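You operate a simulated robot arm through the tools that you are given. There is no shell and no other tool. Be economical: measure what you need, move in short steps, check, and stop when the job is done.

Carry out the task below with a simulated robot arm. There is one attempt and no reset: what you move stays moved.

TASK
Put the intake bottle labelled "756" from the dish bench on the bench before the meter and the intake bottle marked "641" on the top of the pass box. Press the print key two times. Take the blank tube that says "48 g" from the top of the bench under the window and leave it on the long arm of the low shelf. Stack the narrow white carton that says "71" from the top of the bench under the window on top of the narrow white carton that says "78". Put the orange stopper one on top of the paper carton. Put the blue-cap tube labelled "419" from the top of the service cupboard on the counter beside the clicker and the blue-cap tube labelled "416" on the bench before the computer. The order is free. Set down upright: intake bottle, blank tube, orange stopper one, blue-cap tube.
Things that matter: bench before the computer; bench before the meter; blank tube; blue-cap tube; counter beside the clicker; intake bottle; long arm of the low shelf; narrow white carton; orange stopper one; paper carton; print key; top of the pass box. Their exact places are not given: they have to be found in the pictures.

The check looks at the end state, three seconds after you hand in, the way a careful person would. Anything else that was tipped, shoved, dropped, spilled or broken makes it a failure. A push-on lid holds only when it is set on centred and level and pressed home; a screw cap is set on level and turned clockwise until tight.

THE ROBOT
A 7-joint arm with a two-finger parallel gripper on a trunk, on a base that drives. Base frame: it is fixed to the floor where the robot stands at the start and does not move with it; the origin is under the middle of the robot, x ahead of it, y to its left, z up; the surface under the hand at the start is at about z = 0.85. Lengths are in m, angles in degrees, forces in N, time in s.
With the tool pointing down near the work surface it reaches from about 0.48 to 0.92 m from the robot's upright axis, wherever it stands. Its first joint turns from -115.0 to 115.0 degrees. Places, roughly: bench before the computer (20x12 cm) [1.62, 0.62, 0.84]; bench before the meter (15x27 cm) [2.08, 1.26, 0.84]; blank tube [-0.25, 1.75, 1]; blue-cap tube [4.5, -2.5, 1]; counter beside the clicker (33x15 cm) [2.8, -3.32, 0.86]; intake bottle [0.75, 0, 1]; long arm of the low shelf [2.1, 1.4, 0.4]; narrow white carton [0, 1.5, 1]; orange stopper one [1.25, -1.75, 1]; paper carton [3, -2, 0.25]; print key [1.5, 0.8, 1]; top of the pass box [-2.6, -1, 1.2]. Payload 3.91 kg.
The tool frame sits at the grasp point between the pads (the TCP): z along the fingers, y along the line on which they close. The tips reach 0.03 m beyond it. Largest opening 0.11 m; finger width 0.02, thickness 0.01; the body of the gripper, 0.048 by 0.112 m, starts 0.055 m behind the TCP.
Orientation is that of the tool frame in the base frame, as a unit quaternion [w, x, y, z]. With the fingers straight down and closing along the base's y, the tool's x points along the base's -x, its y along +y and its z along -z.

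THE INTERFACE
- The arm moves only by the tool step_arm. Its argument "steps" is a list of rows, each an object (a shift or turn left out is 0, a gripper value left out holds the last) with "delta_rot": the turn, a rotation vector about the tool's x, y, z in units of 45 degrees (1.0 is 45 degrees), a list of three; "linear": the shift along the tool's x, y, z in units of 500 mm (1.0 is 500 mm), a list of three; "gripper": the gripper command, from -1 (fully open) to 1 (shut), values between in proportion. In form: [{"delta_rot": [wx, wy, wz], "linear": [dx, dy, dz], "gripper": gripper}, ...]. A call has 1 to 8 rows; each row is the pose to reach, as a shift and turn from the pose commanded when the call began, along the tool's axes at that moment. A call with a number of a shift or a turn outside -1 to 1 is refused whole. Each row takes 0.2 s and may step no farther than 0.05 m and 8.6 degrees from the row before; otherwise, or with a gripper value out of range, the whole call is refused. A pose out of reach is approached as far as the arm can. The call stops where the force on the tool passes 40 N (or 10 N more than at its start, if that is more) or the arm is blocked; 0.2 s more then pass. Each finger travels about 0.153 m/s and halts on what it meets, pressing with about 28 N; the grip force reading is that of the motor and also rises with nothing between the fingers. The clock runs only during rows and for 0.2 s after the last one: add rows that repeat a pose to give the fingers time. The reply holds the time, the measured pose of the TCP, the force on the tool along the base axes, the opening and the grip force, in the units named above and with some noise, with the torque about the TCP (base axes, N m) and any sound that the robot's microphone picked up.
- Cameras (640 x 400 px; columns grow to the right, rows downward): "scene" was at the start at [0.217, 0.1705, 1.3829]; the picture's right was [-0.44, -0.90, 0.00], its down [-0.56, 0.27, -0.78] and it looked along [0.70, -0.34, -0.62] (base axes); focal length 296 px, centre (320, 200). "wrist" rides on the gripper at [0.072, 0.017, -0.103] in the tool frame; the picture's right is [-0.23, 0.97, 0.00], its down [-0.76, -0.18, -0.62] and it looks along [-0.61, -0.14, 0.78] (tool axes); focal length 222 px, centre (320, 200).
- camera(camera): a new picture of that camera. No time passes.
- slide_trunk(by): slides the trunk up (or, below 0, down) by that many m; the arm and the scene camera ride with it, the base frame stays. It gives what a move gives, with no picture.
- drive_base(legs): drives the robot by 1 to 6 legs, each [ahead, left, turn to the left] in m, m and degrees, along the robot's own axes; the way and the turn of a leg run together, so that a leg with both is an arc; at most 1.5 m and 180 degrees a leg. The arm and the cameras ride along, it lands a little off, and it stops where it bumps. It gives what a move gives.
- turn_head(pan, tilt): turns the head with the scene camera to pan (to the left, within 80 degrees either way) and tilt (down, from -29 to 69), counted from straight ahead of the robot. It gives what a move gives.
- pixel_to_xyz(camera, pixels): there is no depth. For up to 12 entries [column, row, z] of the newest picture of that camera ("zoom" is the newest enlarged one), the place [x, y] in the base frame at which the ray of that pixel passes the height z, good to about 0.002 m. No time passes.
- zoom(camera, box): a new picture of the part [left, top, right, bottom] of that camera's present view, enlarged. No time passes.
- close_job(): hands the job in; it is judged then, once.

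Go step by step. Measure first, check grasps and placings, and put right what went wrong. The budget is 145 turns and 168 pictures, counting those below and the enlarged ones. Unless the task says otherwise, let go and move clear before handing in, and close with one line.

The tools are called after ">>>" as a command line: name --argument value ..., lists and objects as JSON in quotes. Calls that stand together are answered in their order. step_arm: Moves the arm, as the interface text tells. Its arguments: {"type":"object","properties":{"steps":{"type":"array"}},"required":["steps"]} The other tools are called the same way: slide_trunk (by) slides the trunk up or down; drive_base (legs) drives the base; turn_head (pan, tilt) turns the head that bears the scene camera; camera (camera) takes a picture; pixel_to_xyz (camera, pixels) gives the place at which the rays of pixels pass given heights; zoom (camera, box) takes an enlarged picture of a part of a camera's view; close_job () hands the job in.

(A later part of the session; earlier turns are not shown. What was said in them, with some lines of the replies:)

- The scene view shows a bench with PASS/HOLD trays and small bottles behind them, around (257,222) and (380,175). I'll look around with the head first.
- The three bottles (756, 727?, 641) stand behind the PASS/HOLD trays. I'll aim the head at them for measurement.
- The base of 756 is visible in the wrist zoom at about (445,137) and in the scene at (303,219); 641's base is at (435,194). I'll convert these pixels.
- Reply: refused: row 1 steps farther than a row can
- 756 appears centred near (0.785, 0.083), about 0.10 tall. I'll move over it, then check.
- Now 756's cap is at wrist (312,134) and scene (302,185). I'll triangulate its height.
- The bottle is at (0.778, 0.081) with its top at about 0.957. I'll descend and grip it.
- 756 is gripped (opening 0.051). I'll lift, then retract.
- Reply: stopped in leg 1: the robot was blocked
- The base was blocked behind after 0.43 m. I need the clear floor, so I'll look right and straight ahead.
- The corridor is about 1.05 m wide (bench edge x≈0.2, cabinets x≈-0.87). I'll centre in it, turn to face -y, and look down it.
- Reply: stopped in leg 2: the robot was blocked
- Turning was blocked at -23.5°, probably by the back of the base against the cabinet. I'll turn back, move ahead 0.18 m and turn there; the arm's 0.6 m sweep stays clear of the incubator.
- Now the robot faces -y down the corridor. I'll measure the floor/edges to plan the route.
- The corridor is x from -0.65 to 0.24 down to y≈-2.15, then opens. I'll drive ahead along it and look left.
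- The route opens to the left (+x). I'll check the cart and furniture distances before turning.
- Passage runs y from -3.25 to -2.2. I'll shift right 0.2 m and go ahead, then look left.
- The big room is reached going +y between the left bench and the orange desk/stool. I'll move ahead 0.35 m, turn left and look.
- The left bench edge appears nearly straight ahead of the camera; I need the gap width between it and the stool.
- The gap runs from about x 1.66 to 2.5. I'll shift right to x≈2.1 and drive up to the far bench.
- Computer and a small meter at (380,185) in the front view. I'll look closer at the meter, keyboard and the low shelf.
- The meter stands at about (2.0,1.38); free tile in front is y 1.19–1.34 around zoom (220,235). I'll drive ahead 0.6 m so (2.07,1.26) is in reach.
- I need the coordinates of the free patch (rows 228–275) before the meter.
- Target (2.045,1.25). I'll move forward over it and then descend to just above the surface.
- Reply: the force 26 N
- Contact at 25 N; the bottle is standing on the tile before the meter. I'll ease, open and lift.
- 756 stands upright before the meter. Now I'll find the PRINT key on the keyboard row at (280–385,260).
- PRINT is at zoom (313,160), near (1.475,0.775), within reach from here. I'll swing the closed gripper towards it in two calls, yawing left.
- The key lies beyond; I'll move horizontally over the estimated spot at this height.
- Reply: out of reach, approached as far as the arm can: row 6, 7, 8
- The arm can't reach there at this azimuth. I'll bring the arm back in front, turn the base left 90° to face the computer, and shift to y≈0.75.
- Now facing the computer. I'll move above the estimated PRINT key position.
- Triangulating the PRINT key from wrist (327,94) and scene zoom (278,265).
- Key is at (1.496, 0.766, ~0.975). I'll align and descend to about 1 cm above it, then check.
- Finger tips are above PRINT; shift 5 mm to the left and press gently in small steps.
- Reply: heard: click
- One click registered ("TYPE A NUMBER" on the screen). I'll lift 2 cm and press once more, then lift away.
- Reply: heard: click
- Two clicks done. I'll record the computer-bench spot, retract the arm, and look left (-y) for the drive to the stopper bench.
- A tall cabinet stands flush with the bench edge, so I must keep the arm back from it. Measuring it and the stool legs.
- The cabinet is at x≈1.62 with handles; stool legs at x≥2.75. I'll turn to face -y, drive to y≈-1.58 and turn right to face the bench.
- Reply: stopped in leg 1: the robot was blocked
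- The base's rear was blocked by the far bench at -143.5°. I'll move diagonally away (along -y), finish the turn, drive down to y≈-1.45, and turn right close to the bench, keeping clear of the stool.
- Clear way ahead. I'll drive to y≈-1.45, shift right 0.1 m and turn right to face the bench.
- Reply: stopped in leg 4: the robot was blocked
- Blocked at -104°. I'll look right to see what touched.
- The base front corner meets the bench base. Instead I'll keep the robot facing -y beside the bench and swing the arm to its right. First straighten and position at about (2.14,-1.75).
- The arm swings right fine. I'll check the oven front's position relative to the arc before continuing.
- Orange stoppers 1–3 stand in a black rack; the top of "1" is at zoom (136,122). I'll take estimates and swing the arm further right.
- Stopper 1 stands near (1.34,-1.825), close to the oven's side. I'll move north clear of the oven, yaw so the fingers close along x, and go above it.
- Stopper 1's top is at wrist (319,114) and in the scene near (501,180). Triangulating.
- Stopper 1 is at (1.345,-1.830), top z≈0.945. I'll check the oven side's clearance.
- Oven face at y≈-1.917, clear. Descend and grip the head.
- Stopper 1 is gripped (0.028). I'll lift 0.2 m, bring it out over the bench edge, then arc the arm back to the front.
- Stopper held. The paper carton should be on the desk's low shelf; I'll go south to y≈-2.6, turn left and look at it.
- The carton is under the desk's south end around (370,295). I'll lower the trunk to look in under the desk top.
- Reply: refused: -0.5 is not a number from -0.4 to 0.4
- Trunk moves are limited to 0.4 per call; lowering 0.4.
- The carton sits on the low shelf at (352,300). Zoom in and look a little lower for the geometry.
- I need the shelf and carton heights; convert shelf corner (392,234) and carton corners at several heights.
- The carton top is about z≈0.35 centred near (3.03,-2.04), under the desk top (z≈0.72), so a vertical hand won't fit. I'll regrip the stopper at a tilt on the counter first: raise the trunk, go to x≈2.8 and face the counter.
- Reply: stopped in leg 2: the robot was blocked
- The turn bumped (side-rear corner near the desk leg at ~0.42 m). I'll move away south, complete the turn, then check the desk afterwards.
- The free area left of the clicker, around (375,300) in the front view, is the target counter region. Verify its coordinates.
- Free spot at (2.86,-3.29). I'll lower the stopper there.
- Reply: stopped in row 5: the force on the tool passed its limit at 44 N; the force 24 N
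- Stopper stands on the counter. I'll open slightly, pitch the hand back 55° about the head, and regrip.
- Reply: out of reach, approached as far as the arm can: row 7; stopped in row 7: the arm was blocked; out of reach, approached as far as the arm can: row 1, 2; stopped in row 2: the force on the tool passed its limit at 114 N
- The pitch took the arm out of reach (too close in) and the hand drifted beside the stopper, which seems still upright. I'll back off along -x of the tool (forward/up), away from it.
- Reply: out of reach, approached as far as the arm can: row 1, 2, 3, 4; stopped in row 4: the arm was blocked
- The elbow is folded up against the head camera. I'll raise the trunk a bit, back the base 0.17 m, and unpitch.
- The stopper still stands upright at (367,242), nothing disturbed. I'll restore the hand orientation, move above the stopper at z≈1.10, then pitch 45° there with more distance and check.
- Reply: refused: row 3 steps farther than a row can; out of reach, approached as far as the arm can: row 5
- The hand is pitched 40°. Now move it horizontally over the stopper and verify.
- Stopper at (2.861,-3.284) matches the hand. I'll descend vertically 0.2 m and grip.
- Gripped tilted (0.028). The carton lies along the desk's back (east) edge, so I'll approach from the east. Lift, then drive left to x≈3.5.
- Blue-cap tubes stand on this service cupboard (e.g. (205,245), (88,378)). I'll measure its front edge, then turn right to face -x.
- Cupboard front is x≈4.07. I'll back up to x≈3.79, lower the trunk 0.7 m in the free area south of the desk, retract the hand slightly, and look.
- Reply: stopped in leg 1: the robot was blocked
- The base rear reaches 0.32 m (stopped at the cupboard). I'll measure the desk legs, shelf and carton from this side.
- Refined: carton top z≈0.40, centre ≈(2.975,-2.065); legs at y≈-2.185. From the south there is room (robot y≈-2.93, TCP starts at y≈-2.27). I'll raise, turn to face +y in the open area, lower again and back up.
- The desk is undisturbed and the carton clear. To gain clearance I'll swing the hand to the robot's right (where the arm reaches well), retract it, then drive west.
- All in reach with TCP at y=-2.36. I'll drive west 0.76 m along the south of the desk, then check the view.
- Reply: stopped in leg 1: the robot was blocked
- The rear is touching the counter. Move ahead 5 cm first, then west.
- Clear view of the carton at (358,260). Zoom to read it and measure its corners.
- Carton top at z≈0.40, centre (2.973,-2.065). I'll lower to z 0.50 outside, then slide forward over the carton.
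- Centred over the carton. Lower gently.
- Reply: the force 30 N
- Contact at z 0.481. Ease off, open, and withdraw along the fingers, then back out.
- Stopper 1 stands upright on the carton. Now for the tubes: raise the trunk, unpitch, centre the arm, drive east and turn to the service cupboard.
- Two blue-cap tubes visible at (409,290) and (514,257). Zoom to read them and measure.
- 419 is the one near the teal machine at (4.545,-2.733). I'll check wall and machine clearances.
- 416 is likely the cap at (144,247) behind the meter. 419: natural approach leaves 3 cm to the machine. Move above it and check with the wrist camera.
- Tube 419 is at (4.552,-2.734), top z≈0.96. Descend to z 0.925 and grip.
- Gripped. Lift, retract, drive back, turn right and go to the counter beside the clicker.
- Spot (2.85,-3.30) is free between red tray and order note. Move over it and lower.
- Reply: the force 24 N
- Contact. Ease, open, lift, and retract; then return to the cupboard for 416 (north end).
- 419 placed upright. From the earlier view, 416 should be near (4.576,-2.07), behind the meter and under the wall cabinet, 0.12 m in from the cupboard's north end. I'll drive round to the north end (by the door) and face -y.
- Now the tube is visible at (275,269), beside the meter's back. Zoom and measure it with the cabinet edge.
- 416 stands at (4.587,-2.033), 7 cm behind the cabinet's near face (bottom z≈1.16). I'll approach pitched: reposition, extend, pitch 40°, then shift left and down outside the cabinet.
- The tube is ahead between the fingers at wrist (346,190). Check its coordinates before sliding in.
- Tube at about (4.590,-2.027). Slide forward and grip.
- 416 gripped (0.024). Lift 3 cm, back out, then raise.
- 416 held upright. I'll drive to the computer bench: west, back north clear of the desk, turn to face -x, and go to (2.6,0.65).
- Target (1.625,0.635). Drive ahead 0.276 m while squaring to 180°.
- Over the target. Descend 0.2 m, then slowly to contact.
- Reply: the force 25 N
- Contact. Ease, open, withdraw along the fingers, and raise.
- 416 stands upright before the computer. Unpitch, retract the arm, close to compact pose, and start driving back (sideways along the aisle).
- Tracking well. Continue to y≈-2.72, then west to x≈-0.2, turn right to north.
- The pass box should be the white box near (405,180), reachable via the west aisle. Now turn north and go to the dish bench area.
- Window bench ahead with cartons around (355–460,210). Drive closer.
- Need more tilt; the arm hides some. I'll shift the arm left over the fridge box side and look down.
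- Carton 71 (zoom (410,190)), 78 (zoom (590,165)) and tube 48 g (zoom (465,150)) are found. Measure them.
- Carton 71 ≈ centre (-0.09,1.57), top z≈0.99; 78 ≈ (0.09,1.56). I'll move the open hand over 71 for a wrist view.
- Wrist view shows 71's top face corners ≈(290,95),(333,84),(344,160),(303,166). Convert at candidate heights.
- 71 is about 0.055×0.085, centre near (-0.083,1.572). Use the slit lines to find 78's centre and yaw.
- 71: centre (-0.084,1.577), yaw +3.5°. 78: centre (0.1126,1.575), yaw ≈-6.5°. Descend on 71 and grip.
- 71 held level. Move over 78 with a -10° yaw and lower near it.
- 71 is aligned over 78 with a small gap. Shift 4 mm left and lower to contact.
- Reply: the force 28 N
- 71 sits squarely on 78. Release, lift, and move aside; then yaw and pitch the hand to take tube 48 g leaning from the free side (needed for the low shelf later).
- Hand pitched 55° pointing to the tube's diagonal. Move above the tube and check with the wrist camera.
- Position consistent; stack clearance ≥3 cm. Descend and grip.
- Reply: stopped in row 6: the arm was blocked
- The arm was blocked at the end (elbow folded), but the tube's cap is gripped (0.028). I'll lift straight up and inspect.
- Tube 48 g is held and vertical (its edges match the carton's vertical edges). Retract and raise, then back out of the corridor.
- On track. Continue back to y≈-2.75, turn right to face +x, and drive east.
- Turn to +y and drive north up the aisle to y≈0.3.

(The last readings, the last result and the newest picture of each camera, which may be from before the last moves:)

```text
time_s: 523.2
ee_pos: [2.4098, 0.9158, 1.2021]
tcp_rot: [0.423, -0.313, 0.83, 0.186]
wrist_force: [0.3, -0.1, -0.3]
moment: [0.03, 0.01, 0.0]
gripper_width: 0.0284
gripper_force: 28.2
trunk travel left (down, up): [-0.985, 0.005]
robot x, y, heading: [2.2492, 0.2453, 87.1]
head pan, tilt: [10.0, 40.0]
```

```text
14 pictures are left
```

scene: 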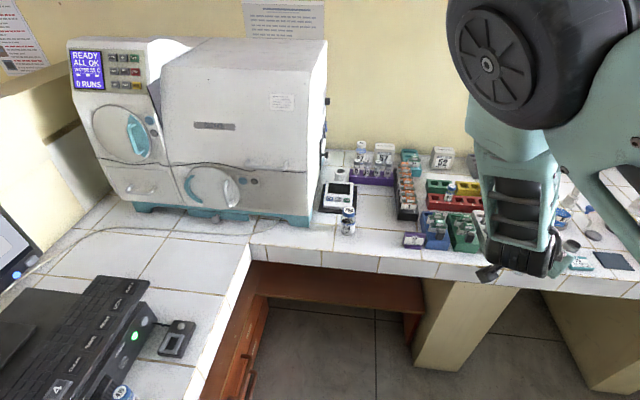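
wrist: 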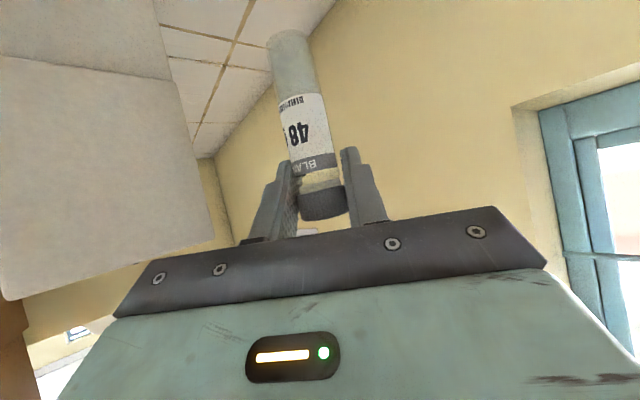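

The low shelf's long arm is visible at (340,290) under the far bench. Measure its surface and the bench edge.

>>> pixel_to_xyz --camera "scene" --pixels '[[340, 300, 0.4], [340, 285, 0.4], [400, 305, 0.4], [270, 292, 0.4], [420, 310, 0.4], [340, 270, 0.8], [340, 258, 0.84], [425, 275, 0.8], [340, 300, 0.35], [430, 360, 0]]'

>>> zoom --camera "scene" --box '[230, 230, 470, 380]'

```text
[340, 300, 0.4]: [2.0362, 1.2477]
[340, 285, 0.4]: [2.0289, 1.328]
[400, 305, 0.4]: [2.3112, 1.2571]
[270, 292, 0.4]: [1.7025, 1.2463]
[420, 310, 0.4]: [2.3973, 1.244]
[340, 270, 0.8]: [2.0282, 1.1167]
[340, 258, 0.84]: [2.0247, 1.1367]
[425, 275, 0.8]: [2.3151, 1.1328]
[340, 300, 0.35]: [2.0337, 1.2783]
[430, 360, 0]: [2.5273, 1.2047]
```

```text
2.67 times, centred on (350, 305) of scene
```

zoom: 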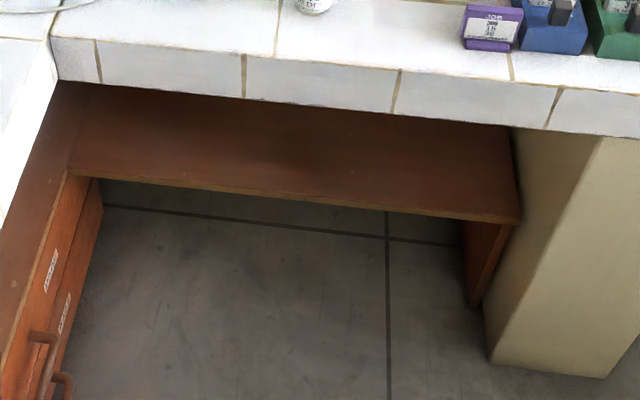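

Shelf front edge is at y≈1.23, bench underside ≈0.78. I'll shift right 0.2 m, turn left 45.6° so the hand points +y, and lower the trunk 0.65 m in front of the bench.

>>> drive_base --legs '[[0, -0.2, 0], [0, 0, 45.6]]'

>>> slide_trunk --by -0.4

>>> slide_trunk --by -0.25

>>> camera --camera "wrist"

```text
time_s: 526.9
ee_pos: [2.0911, 0.8231, 1.2014]
tcp_rot: [0.321, -0.606, 0.647, 0.333]
wrist_force: [-0.6, -0.7, -0.3]
moment: [0.02, -0.03, 0.01]
gripper_width: 0.0284
gripper_force: 28.2
trunk travel left (down, up): [-0.985, 0.005]
robot x, y, heading: [2.4502, 0.2375, 132.0]
head pan, tilt: [10.0, 40.0]
```

```text
time_s: 530.7
ee_pos: [2.0898, 0.8246, 0.8019]
tcp_rot: [0.319, -0.607, 0.647, 0.333]
wrist_force: [-0.4, 0.5, -1.1]
moment: [-0.02, -0.01, -0.02]
gripper_width: 0.0284
gripper_force: 27.8
trunk travel left (down, up): [-0.585, 0.405]
robot x, y, heading: [2.4496, 0.2381, 132.1]
head pan, tilt: [10.0, 40.0]
```

```text
time_s: 533.3
ee_pos: [2.09, 0.8241, 0.5522]
tcp_rot: [0.32, -0.606, 0.648, 0.333]
wrist_force: [0.8, 0.9, -1.4]
moment: [0.01, 0.0, 0.02]
gripper_width: 0.0286
gripper_force: 27.9
trunk travel left (down, up): [-0.335, 0.655]
robot x, y, heading: [2.4513, 0.2402, 132.5]
head pan, tilt: [10.0, 40.0]
```

```text
12 pictures are left
```

wrist: 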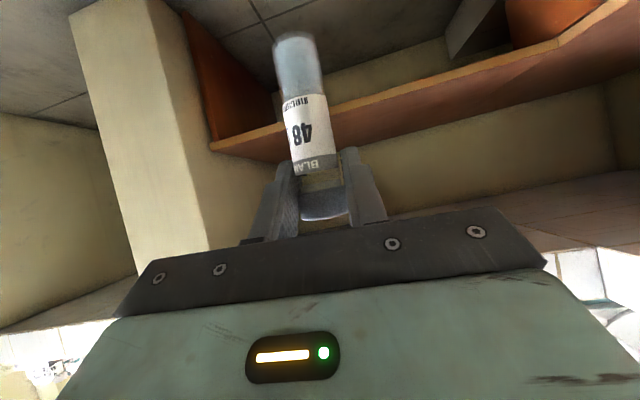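

Shelf front edge is visible at about (350,105) in the wrist view. Triangulate its height.

>>> pixel_to_xyz --camera "wrist" --pixels '[[400, 92, 0.35], [400, 92, 0.4], [400, 92, 0.45], [230, 146, 0.4], [560, 42, 0.4]]'

```text
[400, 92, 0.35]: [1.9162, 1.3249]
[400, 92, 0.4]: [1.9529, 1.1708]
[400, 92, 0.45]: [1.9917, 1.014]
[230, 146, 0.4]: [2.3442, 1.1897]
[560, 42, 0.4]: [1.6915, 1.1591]
```

Shelf top ≈0.375, front y≈1.247. Lower the trunk 0.06, drive 0.26 m toward it, then extend the arm under the bench.

>>> slide_trunk --by -0.06

>>> drive_base --legs '[[0.192, -0.176, 0]]'

>>> step_arm --steps '[{"linear": [-0.0515, 0.004, 0.0737]}, {"linear": [-0.103, 0.008, 0.1474]}, {"linear": [-0.1545, 0.012, 0.221]}]'

>>> camera --camera "wrist"

```text
time_s: 534.3
ee_pos: [2.0915, 0.8245, 0.4911]
tcp_rot: [0.32, -0.607, 0.647, 0.333]
wrist_force: [0.1, 1.1, -0.4]
moment: [-0.02, -0.02, 0.0]
gripper_width: 0.0287
gripper_force: 28.1
trunk travel left (down, up): [-0.275, 0.715]
robot x, y, heading: [2.4525, 0.2367, 132.4]
head pan, tilt: [10.0, 40.0]
```

```text
time_s: 536.1
ee_pos: [2.1036, 1.087, 0.4922]
tcp_rot: [0.322, -0.603, 0.651, 0.331]
wrist_force: [0.0, -0.9, -0.2]
moment: [0.01, 0.02, 0.02]
gripper_width: 0.0284
gripper_force: 27.9
trunk travel left (down, up): [-0.275, 0.715]
robot x, y, heading: [2.4569, 0.4992, 131.6]
head pan, tilt: [10.0, 40.0]
```

```text
time_s: 536.9
ee_pos: [2.1033, 1.2246, 0.4902]
tcp_rot: [0.32, -0.604, 0.65, 0.331]
wrist_force: [-0.6, -0.3, -0.2]
moment: [0.01, -0.05, 0.01]
gripper_width: 0.0282
gripper_force: 28.1
trunk travel left (down, up): [-0.275, 0.715]
robot x, y, heading: [2.4588, 0.5016, 131.6]
head pan, tilt: [10.0, 40.0]
```

```text
11 pictures are left
```

wrist: 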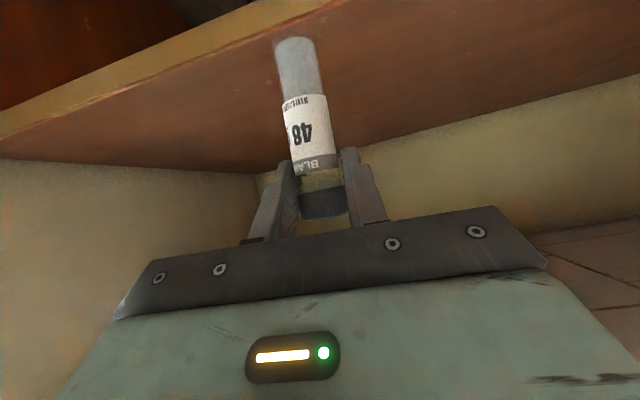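

Tube is past the shelf's front edge. Extend 0.11 m more and lower gently.

>>> step_arm --steps '[{"linear": [-0.042, 0.003, 0.06]}, {"linear": [-0.084, 0.007, 0.12]}, {"linear": [-0.126, 0.01, 0.18]}]'

>>> step_arm --steps '[{"linear": [0.0245, -0.001, 0.0172]}, {"linear": [0.0409, -0.002, 0.0287]}, {"linear": [0.049, -0.002, 0.0344]}, {"linear": [0.0556, -0.003, 0.039]}, {"linear": [0.0622, -0.003, 0.0436]}, {"linear": [0.0687, -0.003, 0.0482]}, {"linear": [0.0753, -0.003, 0.0528]}, {"linear": [0.0818, -0.004, 0.0574]}]'

>>> camera --camera "wrist"

```text
time_s: 537.7
ee_pos: [2.1063, 1.3342, 0.4898]
tcp_rot: [0.321, -0.603, 0.651, 0.331]
wrist_force: [0.6, 0.3, -0.2]
moment: [0.04, -0.01, -0.02]
gripper_width: 0.0287
gripper_force: 28.2
trunk travel left (down, up): [-0.275, 0.715]
robot x, y, heading: [2.4621, 0.5, 131.4]
head pan, tilt: [10.0, 40.0]
```

```text
time_s: 539.5
ee_pos: [2.1064, 1.3323, 0.4432]
tcp_rot: [0.322, -0.603, 0.65, 0.332]
wrist_force: [-1.3, 0.0, 25.0]
moment: [0.15, -0.11, 0.01]
gripper_width: 0.0246
gripper_force: 28.6
trunk travel left (down, up): [-0.275, 0.715]
robot x, y, heading: [2.4608, 0.4979, 131.6]
head pan, tilt: [10.0, 40.0]
```

```text
10 pictures are left
```

wrist: 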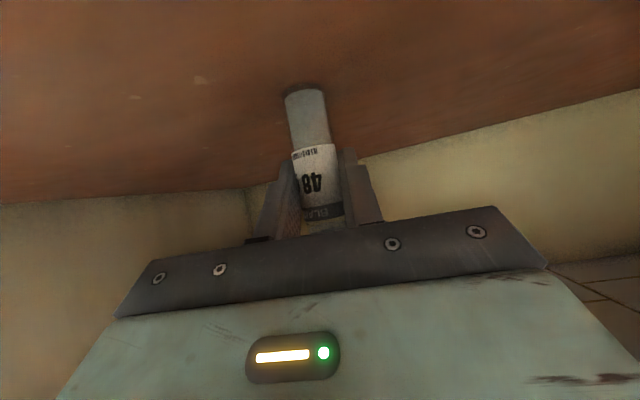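

The tube slid in the grip and stands on the shelf (body gripped, 25 N). Ease slightly, open, withdraw along the fingers and back out.

>>> step_arm --steps '[{"linear": [-0.004, 0, -0.003]}, {"linear": [-0.004, 0, -0.003], "gripper": 0.2}, {"linear": [-0.004, 0, -0.003], "gripper": 0.0}, {"linear": [-0.004, 0, -0.003], "gripper": 0.0}, {"linear": [-0.004, 0, -0.06]}, {"linear": [-0.004, 0, -0.14]}]'

>>> step_arm --steps '[{"linear": [0.05, 0, -0.072]}, {"linear": [0.1, 0, -0.144]}, {"linear": [0.15, 0, -0.216]}, {"linear": [0.2, 0, -0.288]}]'

>>> camera --camera "wrist"

```text
time_s: 540.9
ee_pos: [2.1059, 1.2758, 0.4837]
tcp_rot: [0.322, -0.603, 0.651, 0.331]
wrist_force: [0.3, -1.0, 0.1]
moment: [-0.01, 0.0, 0.0]
gripper_width: 0.0549
gripper_force: 0.0
trunk travel left (down, up): [-0.275, 0.715]
robot x, y, heading: [2.4565, 0.495, 131.6]
head pan, tilt: [10.0, 40.0]
```

```text
time_s: 541.9
ee_pos: [2.0967, 1.1045, 0.4843]
tcp_rot: [0.322, -0.603, 0.651, 0.331]
wrist_force: [0.0, -0.3, 0.0]
moment: [0.0, -0.03, 0.0]
gripper_width: 0.055
gripper_force: 0.0
trunk travel left (down, up): [-0.275, 0.715]
robot x, y, heading: [2.4596, 0.499, 131.8]
head pan, tilt: [10.0, 40.0]
```

```text
9 pictures are left
```

wrist: 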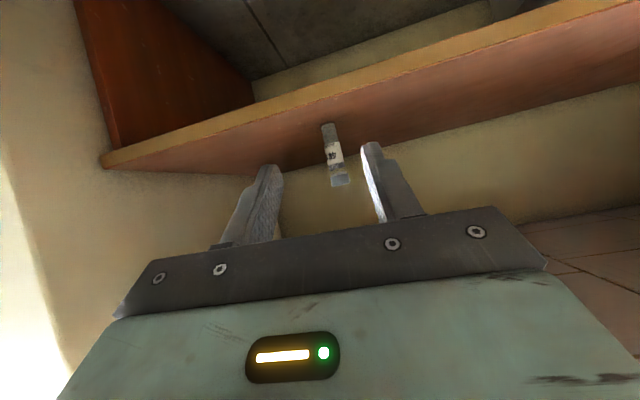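

Tube 48 g stands on the long shelf. Now the last item: back away, raise the trunk, restore the hand orientation, and retract.

>>> drive_base --legs '[[-0.26, 0.24, 0]]'

>>> slide_trunk --by 0.4

>>> slide_trunk --by 0.2

>>> step_arm --steps '[{"delta_rot": [-0.043, 0.118, -0.0945]}, {"delta_rot": [-0.086, 0.236, -0.189]}, {"delta_rot": [-0.129, 0.353, -0.2835]}, {"delta_rot": [-0.172, 0.471, -0.378]}, {"delta_rot": [-0.2155, 0.589, -0.4725]}]'

>>> step_arm --steps '[{"delta_rot": [-0.043, 0.118, -0.0945]}, {"delta_rot": [-0.086, 0.236, -0.189]}, {"delta_rot": [-0.129, 0.353, -0.2835]}, {"delta_rot": [-0.172, 0.471, -0.378]}, {"delta_rot": [-0.2155, 0.589, -0.4725]}]'

>>> step_arm --steps '[{"linear": [0.09, 0.06, 0]}, {"linear": [0.18, 0.1, 0]}, {"linear": [0.27, 0.15, 0]}, {"linear": [0.36, 0.18, 0]}]'

```text
time_s: 544.2
ee_pos: [2.0875, 0.7467, 0.4856]
tcp_rot: [0.321, -0.604, 0.65, 0.332]
wrist_force: [-0.1, 0.3, -0.5]
moment: [-0.04, 0.0, 0.01]
gripper_width: 0.0546
gripper_force: 0.1
trunk travel left (down, up): [-0.275, 0.715]
robot x, y, heading: [2.4507, 0.1416, 131.8]
head pan, tilt: [10.0, 40.0]
```

```text
time_s: 548.0
ee_pos: [2.0883, 0.7469, 0.8854]
tcp_rot: [0.321, -0.604, 0.65, 0.331]
wrist_force: [0.1, -0.2, 0.1]
moment: [-0.01, -0.01, -0.01]
gripper_width: 0.055
gripper_force: 0.1
trunk travel left (down, up): [-0.675, 0.315]
robot x, y, heading: [2.4502, 0.1419, 131.5]
head pan, tilt: [10.0, 40.0]
```

```text
time_s: 550.2
ee_pos: [2.0893, 0.7472, 1.0862]
tcp_rot: [0.321, -0.604, 0.65, 0.331]
wrist_force: [0.0, 0.3, 0.2]
moment: [0.0, -0.01, 0.0]
gripper_width: 0.055
gripper_force: 0.1
trunk travel left (down, up): [-0.875, 0.115]
robot x, y, heading: [2.4532, 0.1421, 131.8]
head pan, tilt: [10.0, 40.0]
```

```text
time_s: 551.4
ee_pos: [2.0882, 0.7476, 1.0849]
tcp_rot: [-0.168, 0.796, -0.554, -0.175]
wrist_force: [0.1, 0.1, -0.4]
moment: [0.02, 0.01, -0.02]
gripper_width: 0.0552
gripper_force: 0.1
trunk travel left (down, up): [-0.875, 0.115]
robot x, y, heading: [2.4474, 0.1414, 131.5]
head pan, tilt: [10.0, 40.0]
```

```text
time_s: 552.6
ee_pos: [2.0882, 0.7474, 1.0847]
tcp_rot: [0.001, 0.914, -0.407, 0.0]
wrist_force: [0.5, 1.0, 0.8]
moment: [0.0, 0.02, 0.0]
gripper_width: 0.0551
gripper_force: 0.0
trunk travel left (down, up): [-0.875, 0.115]
robot x, y, heading: [2.4498, 0.1414, 131.8]
head pan, tilt: [10.0, 40.0]
```

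```text
refused: row 1 steps farther than a row can; nothing moved
```

Orientation restored. Retract and drive back down the aisle (facing -x, moving sideways).

>>> step_arm --steps '[{"linear": [0.076, 0.052, 0]}, {"linear": [0.152, 0.104, 0]}, {"linear": [0.228, 0.156, 0]}, {"linear": [0.304, 0.208, 0]}, {"linear": [0.37, 0.25, 0]}]'

>>> drive_base --legs '[[0, 0, 48.2], [0.17, 0.9, 0]]'

```text
time_s: 553.8
ee_pos: [2.1199, 0.526, 1.0847]
tcp_rot: [0.001, 0.913, -0.408, -0.001]
wrist_force: [-0.4, 0.2, 1.2]
moment: [-0.02, -0.01, -0.01]
gripper_width: 0.0551
gripper_force: 0.0
trunk travel left (down, up): [-0.875, 0.115]
robot x, y, heading: [2.4491, 0.1423, 131.6]
head pan, tilt: [10.0, 40.0]
```

```text
time_s: 560.8
ee_pos: [1.7636, -0.7425, 1.0859]
tcp_rot: [0.001, 1.0, -0.005, 0.0]
wrist_force: [0.0, 0.4, -0.6]
moment: [-0.02, -0.04, -0.02]
gripper_width: 0.055
gripper_force: 0.0
trunk travel left (down, up): [-0.875, 0.115]
robot x, y, heading: [2.2712, -0.7579, 179.5]
head pan, tilt: [10.0, 40.0]
```

>>> drive_base --legs '[[0, 1.0, 0.5], [0, 0.96, 0], [1.25, 0, 0], [1.22, 0, 0]]'

```text
time_s: 582.3
ee_pos: [-0.7316, -2.7368, 1.0871]
tcp_rot: [0.0, 1.0, 0.014, -0.001]
wrist_force: [0.5, 0.8, 0.1]
moment: [-0.02, 0.0, -0.02]
gripper_width: 0.0551
gripper_force: 0.0
trunk travel left (down, up): [-0.875, 0.115]
robot x, y, heading: [-0.2263, -2.7362, -178.6]
head pan, tilt: [10.0, 40.0]
```

Turn north and go up to the dish bench, then face +x.

>>> drive_base --legs '[[0, 0, -92], [1.3, 0, 0], [1.3, 0, 0]]'

```text
time_s: 598.9
ee_pos: [-0.0846, 0.3641, 1.0855]
tcp_rot: [-0.001, -0.688, 0.726, 0.001]
wrist_force: [-0.2, -0.5, -0.7]
moment: [-0.03, 0.01, 0.02]
gripper_width: 0.0549
gripper_force: 0.0
trunk travel left (down, up): [-0.875, 0.115]
robot x, y, heading: [-0.1209, -0.1456, 86.8]
head pan, tilt: [10.0, 40.0]
```

>>> drive_base --legs '[[0, 0, -86.8], [0.12, 0.05, 0]]'

>>> turn_head --pan -25 --tilt 40

>>> camera --camera "scene"

```text
time_s: 603.9
ee_pos: [0.5072, -0.0986, 1.0861]
tcp_rot: [0.0, -0.004, 1.0, 0.001]
wrist_force: [0.3, -0.1, -0.1]
moment: [0.01, -0.04, 0.0]
gripper_width: 0.0554
gripper_force: 0.1
trunk travel left (down, up): [-0.875, 0.115]
robot x, y, heading: [-0.0005, -0.0938, 0.3]
head pan, tilt: [10.0, 40.0]
```

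```text
time_s: 604.9
ee_pos: [0.5067, -0.0984, 1.0864]
tcp_rot: [0.0, -0.004, 1.0, 0.001]
wrist_force: [0.5, 0.3, 0.1]
moment: [-0.01, -0.01, 0.0]
gripper_width: 0.055
gripper_force: 0.0
trunk travel left (down, up): [-0.875, 0.115]
robot x, y, heading: [-0.0017, -0.0922, 0.6]
head pan, tilt: [-25.0, 40.0]
```

```text
8 pictures are left
```

scene: 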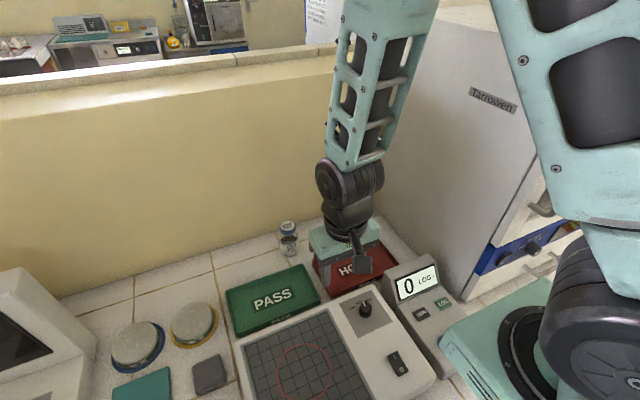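

641 is hidden by the arm; from earlier views it is near (0.78,-0.298). Move above it with the gripper open and check with the wrist camera.

>>> step_arm --steps '[{"linear": [-0.07, -0.06, 0], "gripper": -0.7}, {"linear": [-0.14, -0.12, 0], "gripper": -0.7}, {"linear": [-0.21, -0.18, 0]}, {"linear": [-0.28, -0.24, 0]}, {"linear": [-0.35, -0.3, 0]}, {"linear": [-0.42, -0.36, 0]}, {"linear": [-0.48, -0.4, 0]}]'

>>> camera --camera "wrist"

```text
time_s: 606.5
ee_pos: [0.7503, -0.2955, 1.0836]
tcp_rot: [0.0, -0.004, 1.0, 0.001]
wrist_force: [0.6, -0.5, 0.3]
moment: [0.01, 0.01, 0.01]
gripper_width: 0.0935
gripper_force: 0.0
trunk travel left (down, up): [-0.875, 0.115]
robot x, y, heading: [0.002, -0.0939, 0.1]
head pan, tilt: [-25.0, 40.0]
```

```text
7 pictures are left
```

wrist: 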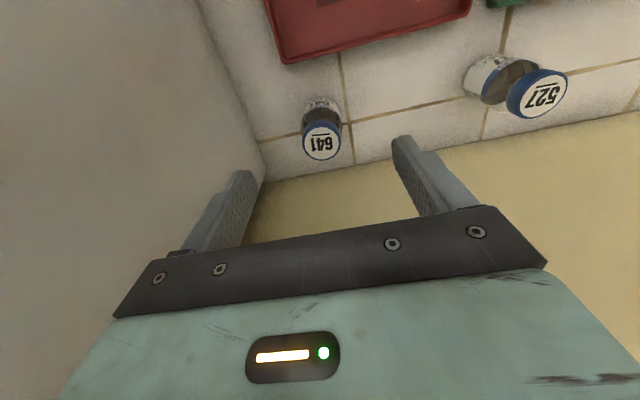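

>>> pixel_to_xyz --camera "wrist" --pixels '[[321, 143, 0.957], [322, 105, 0.85], [265, 165, 0.85], [215, 50, 0.85]]'

```text
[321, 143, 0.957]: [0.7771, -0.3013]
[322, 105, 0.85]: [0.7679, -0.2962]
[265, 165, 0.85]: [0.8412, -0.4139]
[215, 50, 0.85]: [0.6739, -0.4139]
```

641 is at (0.777,-0.301). Descend, grip, lift and retract.

>>> step_arm --steps '[{"linear": [-0.054, -0.011, 0.06]}, {"linear": [-0.054, -0.011, 0.15]}, {"linear": [-0.054, -0.011, 0.24]}, {"linear": [-0.054, -0.011, 0.32]}, {"linear": [-0.054, -0.011, 0.357]}, {"linear": [-0.054, -0.011, 0.357], "gripper": 1}, {"linear": [-0.054, -0.011, 0.357], "gripper": 1}, {"linear": [-0.054, -0.011, 0.357], "gripper": 1}]'

>>> step_arm --steps '[{"linear": [0, 0, -0.09]}, {"linear": [0, 0, -0.18]}, {"linear": [0, 0, -0.27]}, {"linear": [0, 0, -0.36]}, {"linear": [0, 0, -0.45]}]'

>>> step_arm --steps '[{"linear": [0.07, 0.06, 0]}, {"linear": [0.14, 0.12, 0]}, {"linear": [0.21, 0.18, 0]}, {"linear": [0.28, 0.24, 0]}, {"linear": [0.35, 0.3, 0]}, {"linear": [0.42, 0.36, 0]}, {"linear": [0.49, 0.4, 0]}, {"linear": [0.54, 0.4, 0]}]'

```text
time_s: 608.3
ee_pos: [0.7768, -0.3019, 0.908]
tcp_rot: [0.0, -0.004, 1.0, 0.002]
wrist_force: [-0.2, -0.5, -0.3]
moment: [0.01, 0.0, 0.04]
gripper_width: 0.0508
gripper_force: 28.0
trunk travel left (down, up): [-0.875, 0.115]
robot x, y, heading: [-0.0032, -0.0915, -0.1]
head pan, tilt: [-25.0, 40.0]
```

```text
time_s: 609.5
ee_pos: [0.7763, -0.3021, 1.1321]
tcp_rot: [-0.001, -0.004, 1.0, 0.001]
wrist_force: [0.3, -0.3, -1.7]
moment: [0.01, 0.03, 0.01]
gripper_width: 0.0507
gripper_force: 27.9
trunk travel left (down, up): [-0.875, 0.115]
robot x, y, heading: [0.0025, -0.0886, 0.4]
head pan, tilt: [-25.0, 40.0]
```

```text
time_s: 611.3
ee_pos: [0.5042, -0.103, 1.1327]
tcp_rot: [0.0, -0.004, 1.0, 0.0]
wrist_force: [1.4, -0.2, -0.9]
moment: [-0.02, 0.03, -0.01]
gripper_width: 0.0508
gripper_force: 27.9
trunk travel left (down, up): [-0.875, 0.115]
robot x, y, heading: [-0.0003, -0.0919, 0.3]
head pan, tilt: [-25.0, 40.0]
```

641 held. Back out, turn south, and drive to the junction at y≈-2.7.

>>> drive_base --legs '[[-0.14, 0.03, 0], [0, 0, -90.3], [1.3, -0.05, 0], [1.28, 0, 0]]'

```text
time_s: 628.7
ee_pos: [-0.1667, -3.1589, 1.1326]
tcp_rot: [0.001, 0.702, 0.712, 0.0]
wrist_force: [0.7, 0.8, -0.6]
moment: [-0.02, 0.02, 0.01]
gripper_width: 0.0507
gripper_force: 27.9
trunk travel left (down, up): [-0.875, 0.115]
robot x, y, heading: [-0.1558, -2.6531, -89.4]
head pan, tilt: [-25.0, 40.0]
```

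>>> drive_base --legs '[[0, 0, -90.6], [0.95, 0.0, 0]]'

>>> turn_head --pan -50 --tilt 15

>>> camera --camera "scene"

```text
time_s: 637.5
ee_pos: [-1.6108, -2.6633, 1.1327]
tcp_rot: [0.001, 1.0, 0.014, -0.001]
wrist_force: [0.0, -0.6, -1.5]
moment: [0.01, 0.02, -0.01]
gripper_width: 0.0504
gripper_force: 28.2
trunk travel left (down, up): [-0.875, 0.115]
robot x, y, heading: [-1.107, -2.6675, -178.8]
head pan, tilt: [-25.0, 40.0]
```

```text
time_s: 638.4
ee_pos: [-1.612, -2.6633, 1.1333]
tcp_rot: [0.001, 1.0, 0.013, 0.0]
wrist_force: [-0.8, 0.0, -0.6]
moment: [-0.01, -0.02, -0.01]
gripper_width: 0.0507
gripper_force: 28.1
trunk travel left (down, up): [-0.875, 0.115]
robot x, y, heading: [-1.1066, -2.6688, -178.6]
head pan, tilt: [-50.0, 15.0]
```

```text
6 pictures are left
```

scene: 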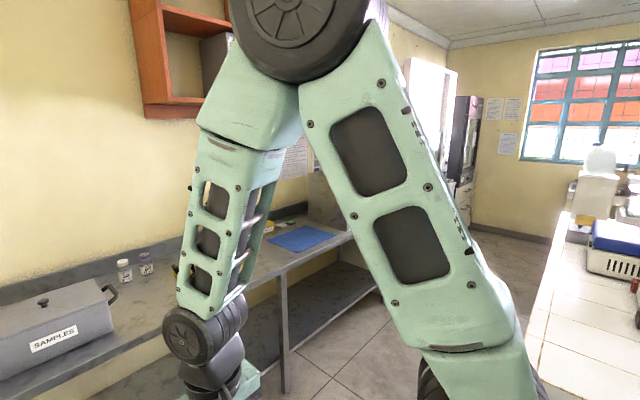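

The arm hides the box; measure table and island edges from this picture to plan the aisle.

>>> pixel_to_xyz --camera "scene" --pixels '[[350, 238, 0.85], [285, 275, 0.85], [287, 388, 0], [568, 215, 0.85], [530, 350, 0.85], [350, 160, 1.2], [310, 225, 0.85], [150, 345, 0.85], [470, 220, 0]]'

```text
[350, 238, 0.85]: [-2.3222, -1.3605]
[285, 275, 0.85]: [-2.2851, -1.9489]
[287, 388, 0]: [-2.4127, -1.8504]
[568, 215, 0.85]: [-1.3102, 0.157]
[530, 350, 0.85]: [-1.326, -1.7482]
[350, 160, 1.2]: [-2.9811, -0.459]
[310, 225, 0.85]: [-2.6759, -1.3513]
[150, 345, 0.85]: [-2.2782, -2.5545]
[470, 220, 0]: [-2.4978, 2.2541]
```

Steel table front x≈-2.28 ends at y≈-1.36; island edge x≈-1.32. I'll stay facing -x at x≈-1.70 and move sideways north to y≈-1.45, raise the trunk, and look at the box.

>>> drive_base --legs '[[0.59, 0, -1.3], [0, -0.6, 0], [0, -0.6, 0]]'

>>> slide_trunk --by 0.11

>>> turn_head --pan -40 --tilt 25

>>> camera --camera "scene"

```text
time_s: 647.8
ee_pos: [-2.1985, -1.439, 1.1334]
tcp_rot: [0.001, 1.0, -0.004, -0.001]
wrist_force: [0.6, 0.2, -1.4]
moment: [-0.01, 0.01, -0.01]
gripper_width: 0.0505
gripper_force: 28.2
trunk travel left (down, up): [-0.875, 0.115]
robot x, y, heading: [-1.6979, -1.4582, 179.4]
head pan, tilt: [-50.0, 15.0]
```

```text
time_s: 649.2
ee_pos: [-2.1982, -1.4386, 1.2435]
tcp_rot: [0.001, 1.0, -0.005, 0.0]
wrist_force: [-0.1, -0.3, -1.7]
moment: [0.01, 0.0, 0.01]
gripper_width: 0.0508
gripper_force: 28.1
trunk travel left (down, up): [-0.985, 0.005]
robot x, y, heading: [-1.6947, -1.4585, 179.2]
head pan, tilt: [-50.0, 15.0]
```

```text
time_s: 649.9
ee_pos: [-2.1978, -1.4384, 1.2443]
tcp_rot: [0.001, 1.0, -0.005, 0.0]
wrist_force: [0.7, 0.1, -1.0]
moment: [0.05, -0.01, 0.01]
gripper_width: 0.0507
gripper_force: 28.4
trunk travel left (down, up): [-0.985, 0.005]
robot x, y, heading: [-1.6961, -1.4583, 179.4]
head pan, tilt: [-40.0, 25.0]
```

```text
5 pictures are left
```

scene: 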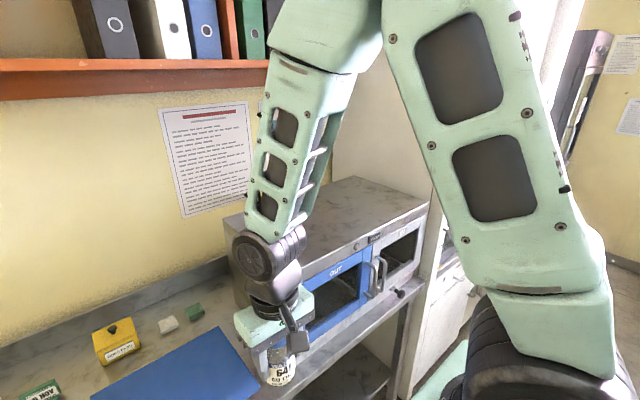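

The pass box with its steel top is at (355,215). Measure its top at z≈1.2.

>>> pixel_to_xyz --camera "scene" --pixels '[[428, 205, 1.2], [300, 276, 1.2], [352, 178, 1.2], [360, 220, 1.2], [400, 215, 1.2], [428, 205, 1.15], [300, 276, 1.15], [345, 230, 1.2]]'

```text
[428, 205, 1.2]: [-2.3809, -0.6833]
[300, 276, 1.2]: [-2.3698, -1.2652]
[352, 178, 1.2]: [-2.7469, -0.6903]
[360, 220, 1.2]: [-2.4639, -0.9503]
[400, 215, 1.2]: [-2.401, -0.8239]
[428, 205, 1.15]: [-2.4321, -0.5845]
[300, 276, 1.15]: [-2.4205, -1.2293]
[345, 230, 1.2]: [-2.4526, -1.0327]
```

Pass box top spans x -2.75…-2.38, y -1.27…-0.68. Target (-2.50,-1.0). Raise the arm, drive right 0.44 m, extend over the top, and check.

>>> step_arm --steps '[{"linear": [0, 0, -0.09]}, {"linear": [0, 0, -0.17]}]'

>>> drive_base --legs '[[0, -0.44, 0.4]]'

>>> step_arm --steps '[{"linear": [-0.09, 0, 0]}, {"linear": [-0.18, 0, 0]}, {"linear": [-0.27, 0, 0]}, {"linear": [-0.36, 0, 0]}, {"linear": [-0.45, 0, 0]}, {"linear": [-0.54, 0, 0]}, {"linear": [-0.59, 0, 0]}]'

>>> camera --camera "wrist"

```text
time_s: 650.5
ee_pos: [-2.1981, -1.4374, 1.3279]
tcp_rot: [0.0, 1.0, -0.006, 0.001]
wrist_force: [0.2, -0.5, -1.8]
moment: [0.03, -0.03, 0.02]
gripper_width: 0.0506
gripper_force: 27.8
trunk travel left (down, up): [-0.985, 0.005]
robot x, y, heading: [-1.69, -1.4618, 179.1]
head pan, tilt: [-40.0, 25.0]
```

```text
time_s: 653.2
ee_pos: [-2.1919, -0.994, 1.3288]
tcp_rot: [0.0, 1.0, -0.004, 0.0]
wrist_force: [0.3, -0.3, -1.8]
moment: [0.03, -0.03, 0.03]
gripper_width: 0.0505
gripper_force: 28.2
trunk travel left (down, up): [-0.985, 0.005]
robot x, y, heading: [-1.6893, -1.017, 179.2]
head pan, tilt: [-40.0, 25.0]
```

```text
time_s: 654.8
ee_pos: [-2.4877, -0.9916, 1.3286]
tcp_rot: [0.0, 1.0, -0.005, 0.001]
wrist_force: [-0.1, -0.2, -1.0]
moment: [-0.01, -0.01, 0.01]
gripper_width: 0.0506
gripper_force: 27.7
trunk travel left (down, up): [-0.985, 0.005]
robot x, y, heading: [-1.6846, -1.0171, 179.1]
head pan, tilt: [-40.0, 25.0]
```

```text
4 pictures are left
```

wrist: 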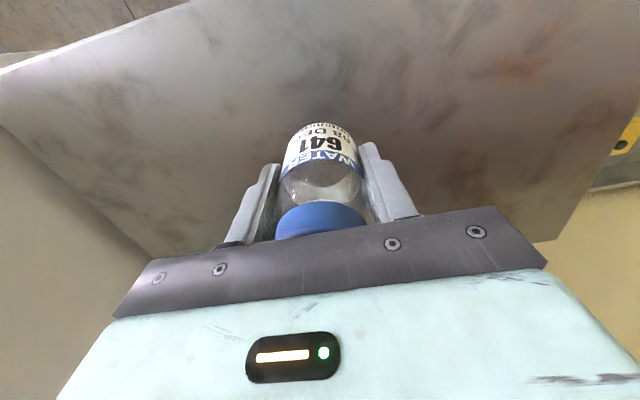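

Bottle is above the steel top, well inside the edges. Lower to contact.

>>> step_arm --steps '[{"linear": [0, 0, 0.05]}, {"linear": [0, 0, 0.08]}, {"linear": [0, 0, 0.1]}, {"linear": [0, 0, 0.11]}, {"linear": [0, 0, 0.12]}, {"linear": [0, 0, 0.13]}, {"linear": [0, 0, 0.14]}, {"linear": [0, 0, 0.15]}]'

```text
time_s: 656.6
ee_pos: [-2.4894, -0.9924, 1.2599]
tcp_rot: [0.001, 1.0, -0.004, -0.006]
wrist_force: [-0.2, -0.5, 13.2]
moment: [-0.03, -0.2, -0.01]
gripper_width: 0.0506
gripper_force: 27.8
trunk travel left (down, up): [-0.985, 0.005]
robot x, y, heading: [-1.6898, -1.0148, 179.3]
head pan, tilt: [-40.0, 25.0]
stopped in row 8: the force on the tool passed its limit at 42 N (the readings are from after the stop); the commanded pose is now the measured one
```

Contact at z 1.26 as expected. Release, lift straight up and retract, then verify.

>>> step_arm --steps '[{"linear": [0, 0, -0.003]}, {"linear": [0, 0, -0.003], "gripper": 0}, {"linear": [0, 0, -0.003], "gripper": -0.4}, {"linear": [0, 0, -0.003], "gripper": -0.4}, {"linear": [0, 0, -0.08]}, {"linear": [0, 0, -0.16]}, {"linear": [0, 0, -0.22]}]'

>>> step_arm --steps '[{"linear": [0.08, 0, 0]}, {"linear": [0.16, 0, 0]}, {"linear": [0.24, 0, 0]}, {"linear": [0.32, 0, 0]}, {"linear": [0.4, 0, 0]}, {"linear": [0.48, 0, 0]}, {"linear": [0.56, 0, 0]}]'

>>> turn_head --pan 0 --tilt 30

>>> camera --camera "scene"

```text
time_s: 658.2
ee_pos: [-2.4881, -0.9917, 1.3687]
tcp_rot: [0.001, 1.0, -0.005, -0.004]
wrist_force: [0.3, 0.7, 0.1]
moment: [0.0, 0.0, 0.0]
gripper_width: 0.0773
gripper_force: 0.0
trunk travel left (down, up): [-0.985, 0.005]
robot x, y, heading: [-1.6873, -1.0171, 179.1]
head pan, tilt: [-40.0, 25.0]
```

```text
time_s: 659.9
ee_pos: [-2.2106, -0.9937, 1.3662]
tcp_rot: [0.001, 1.0, -0.005, -0.005]
wrist_force: [-1.4, -0.7, -0.3]
moment: [0.02, -0.04, 0.01]
gripper_width: 0.077
gripper_force: 0.0
trunk travel left (down, up): [-0.985, 0.005]
robot x, y, heading: [-1.6888, -1.0134, 179.3]
head pan, tilt: [-40.0, 25.0]
```

```text
time_s: 660.9
ee_pos: [-2.2106, -0.9935, 1.367]
tcp_rot: [0.001, 1.0, -0.004, -0.003]
wrist_force: [0.1, 0.6, 0.8]
moment: [0.01, 0.02, -0.01]
gripper_width: 0.0771
gripper_force: 0.1
trunk travel left (down, up): [-0.985, 0.005]
robot x, y, heading: [-1.6909, -1.0179, 179.2]
head pan, tilt: [0.0, 30.0]
```

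```text
3 pictures are left
```

scene: 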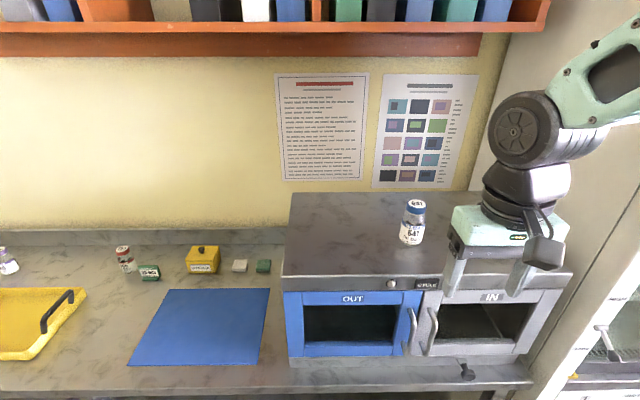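

Bottle 641 stands upright on the pass box at (413,222), and the hand is empty and clear of everything. The other items were each checked as they were set down, so I'm handing in.

>>> close_job

```text
The job is handed in.
```

The job is handed in with every item in the task placed as asked and the print key pressed twice, each press heard as a click; I don't have the result of the check.
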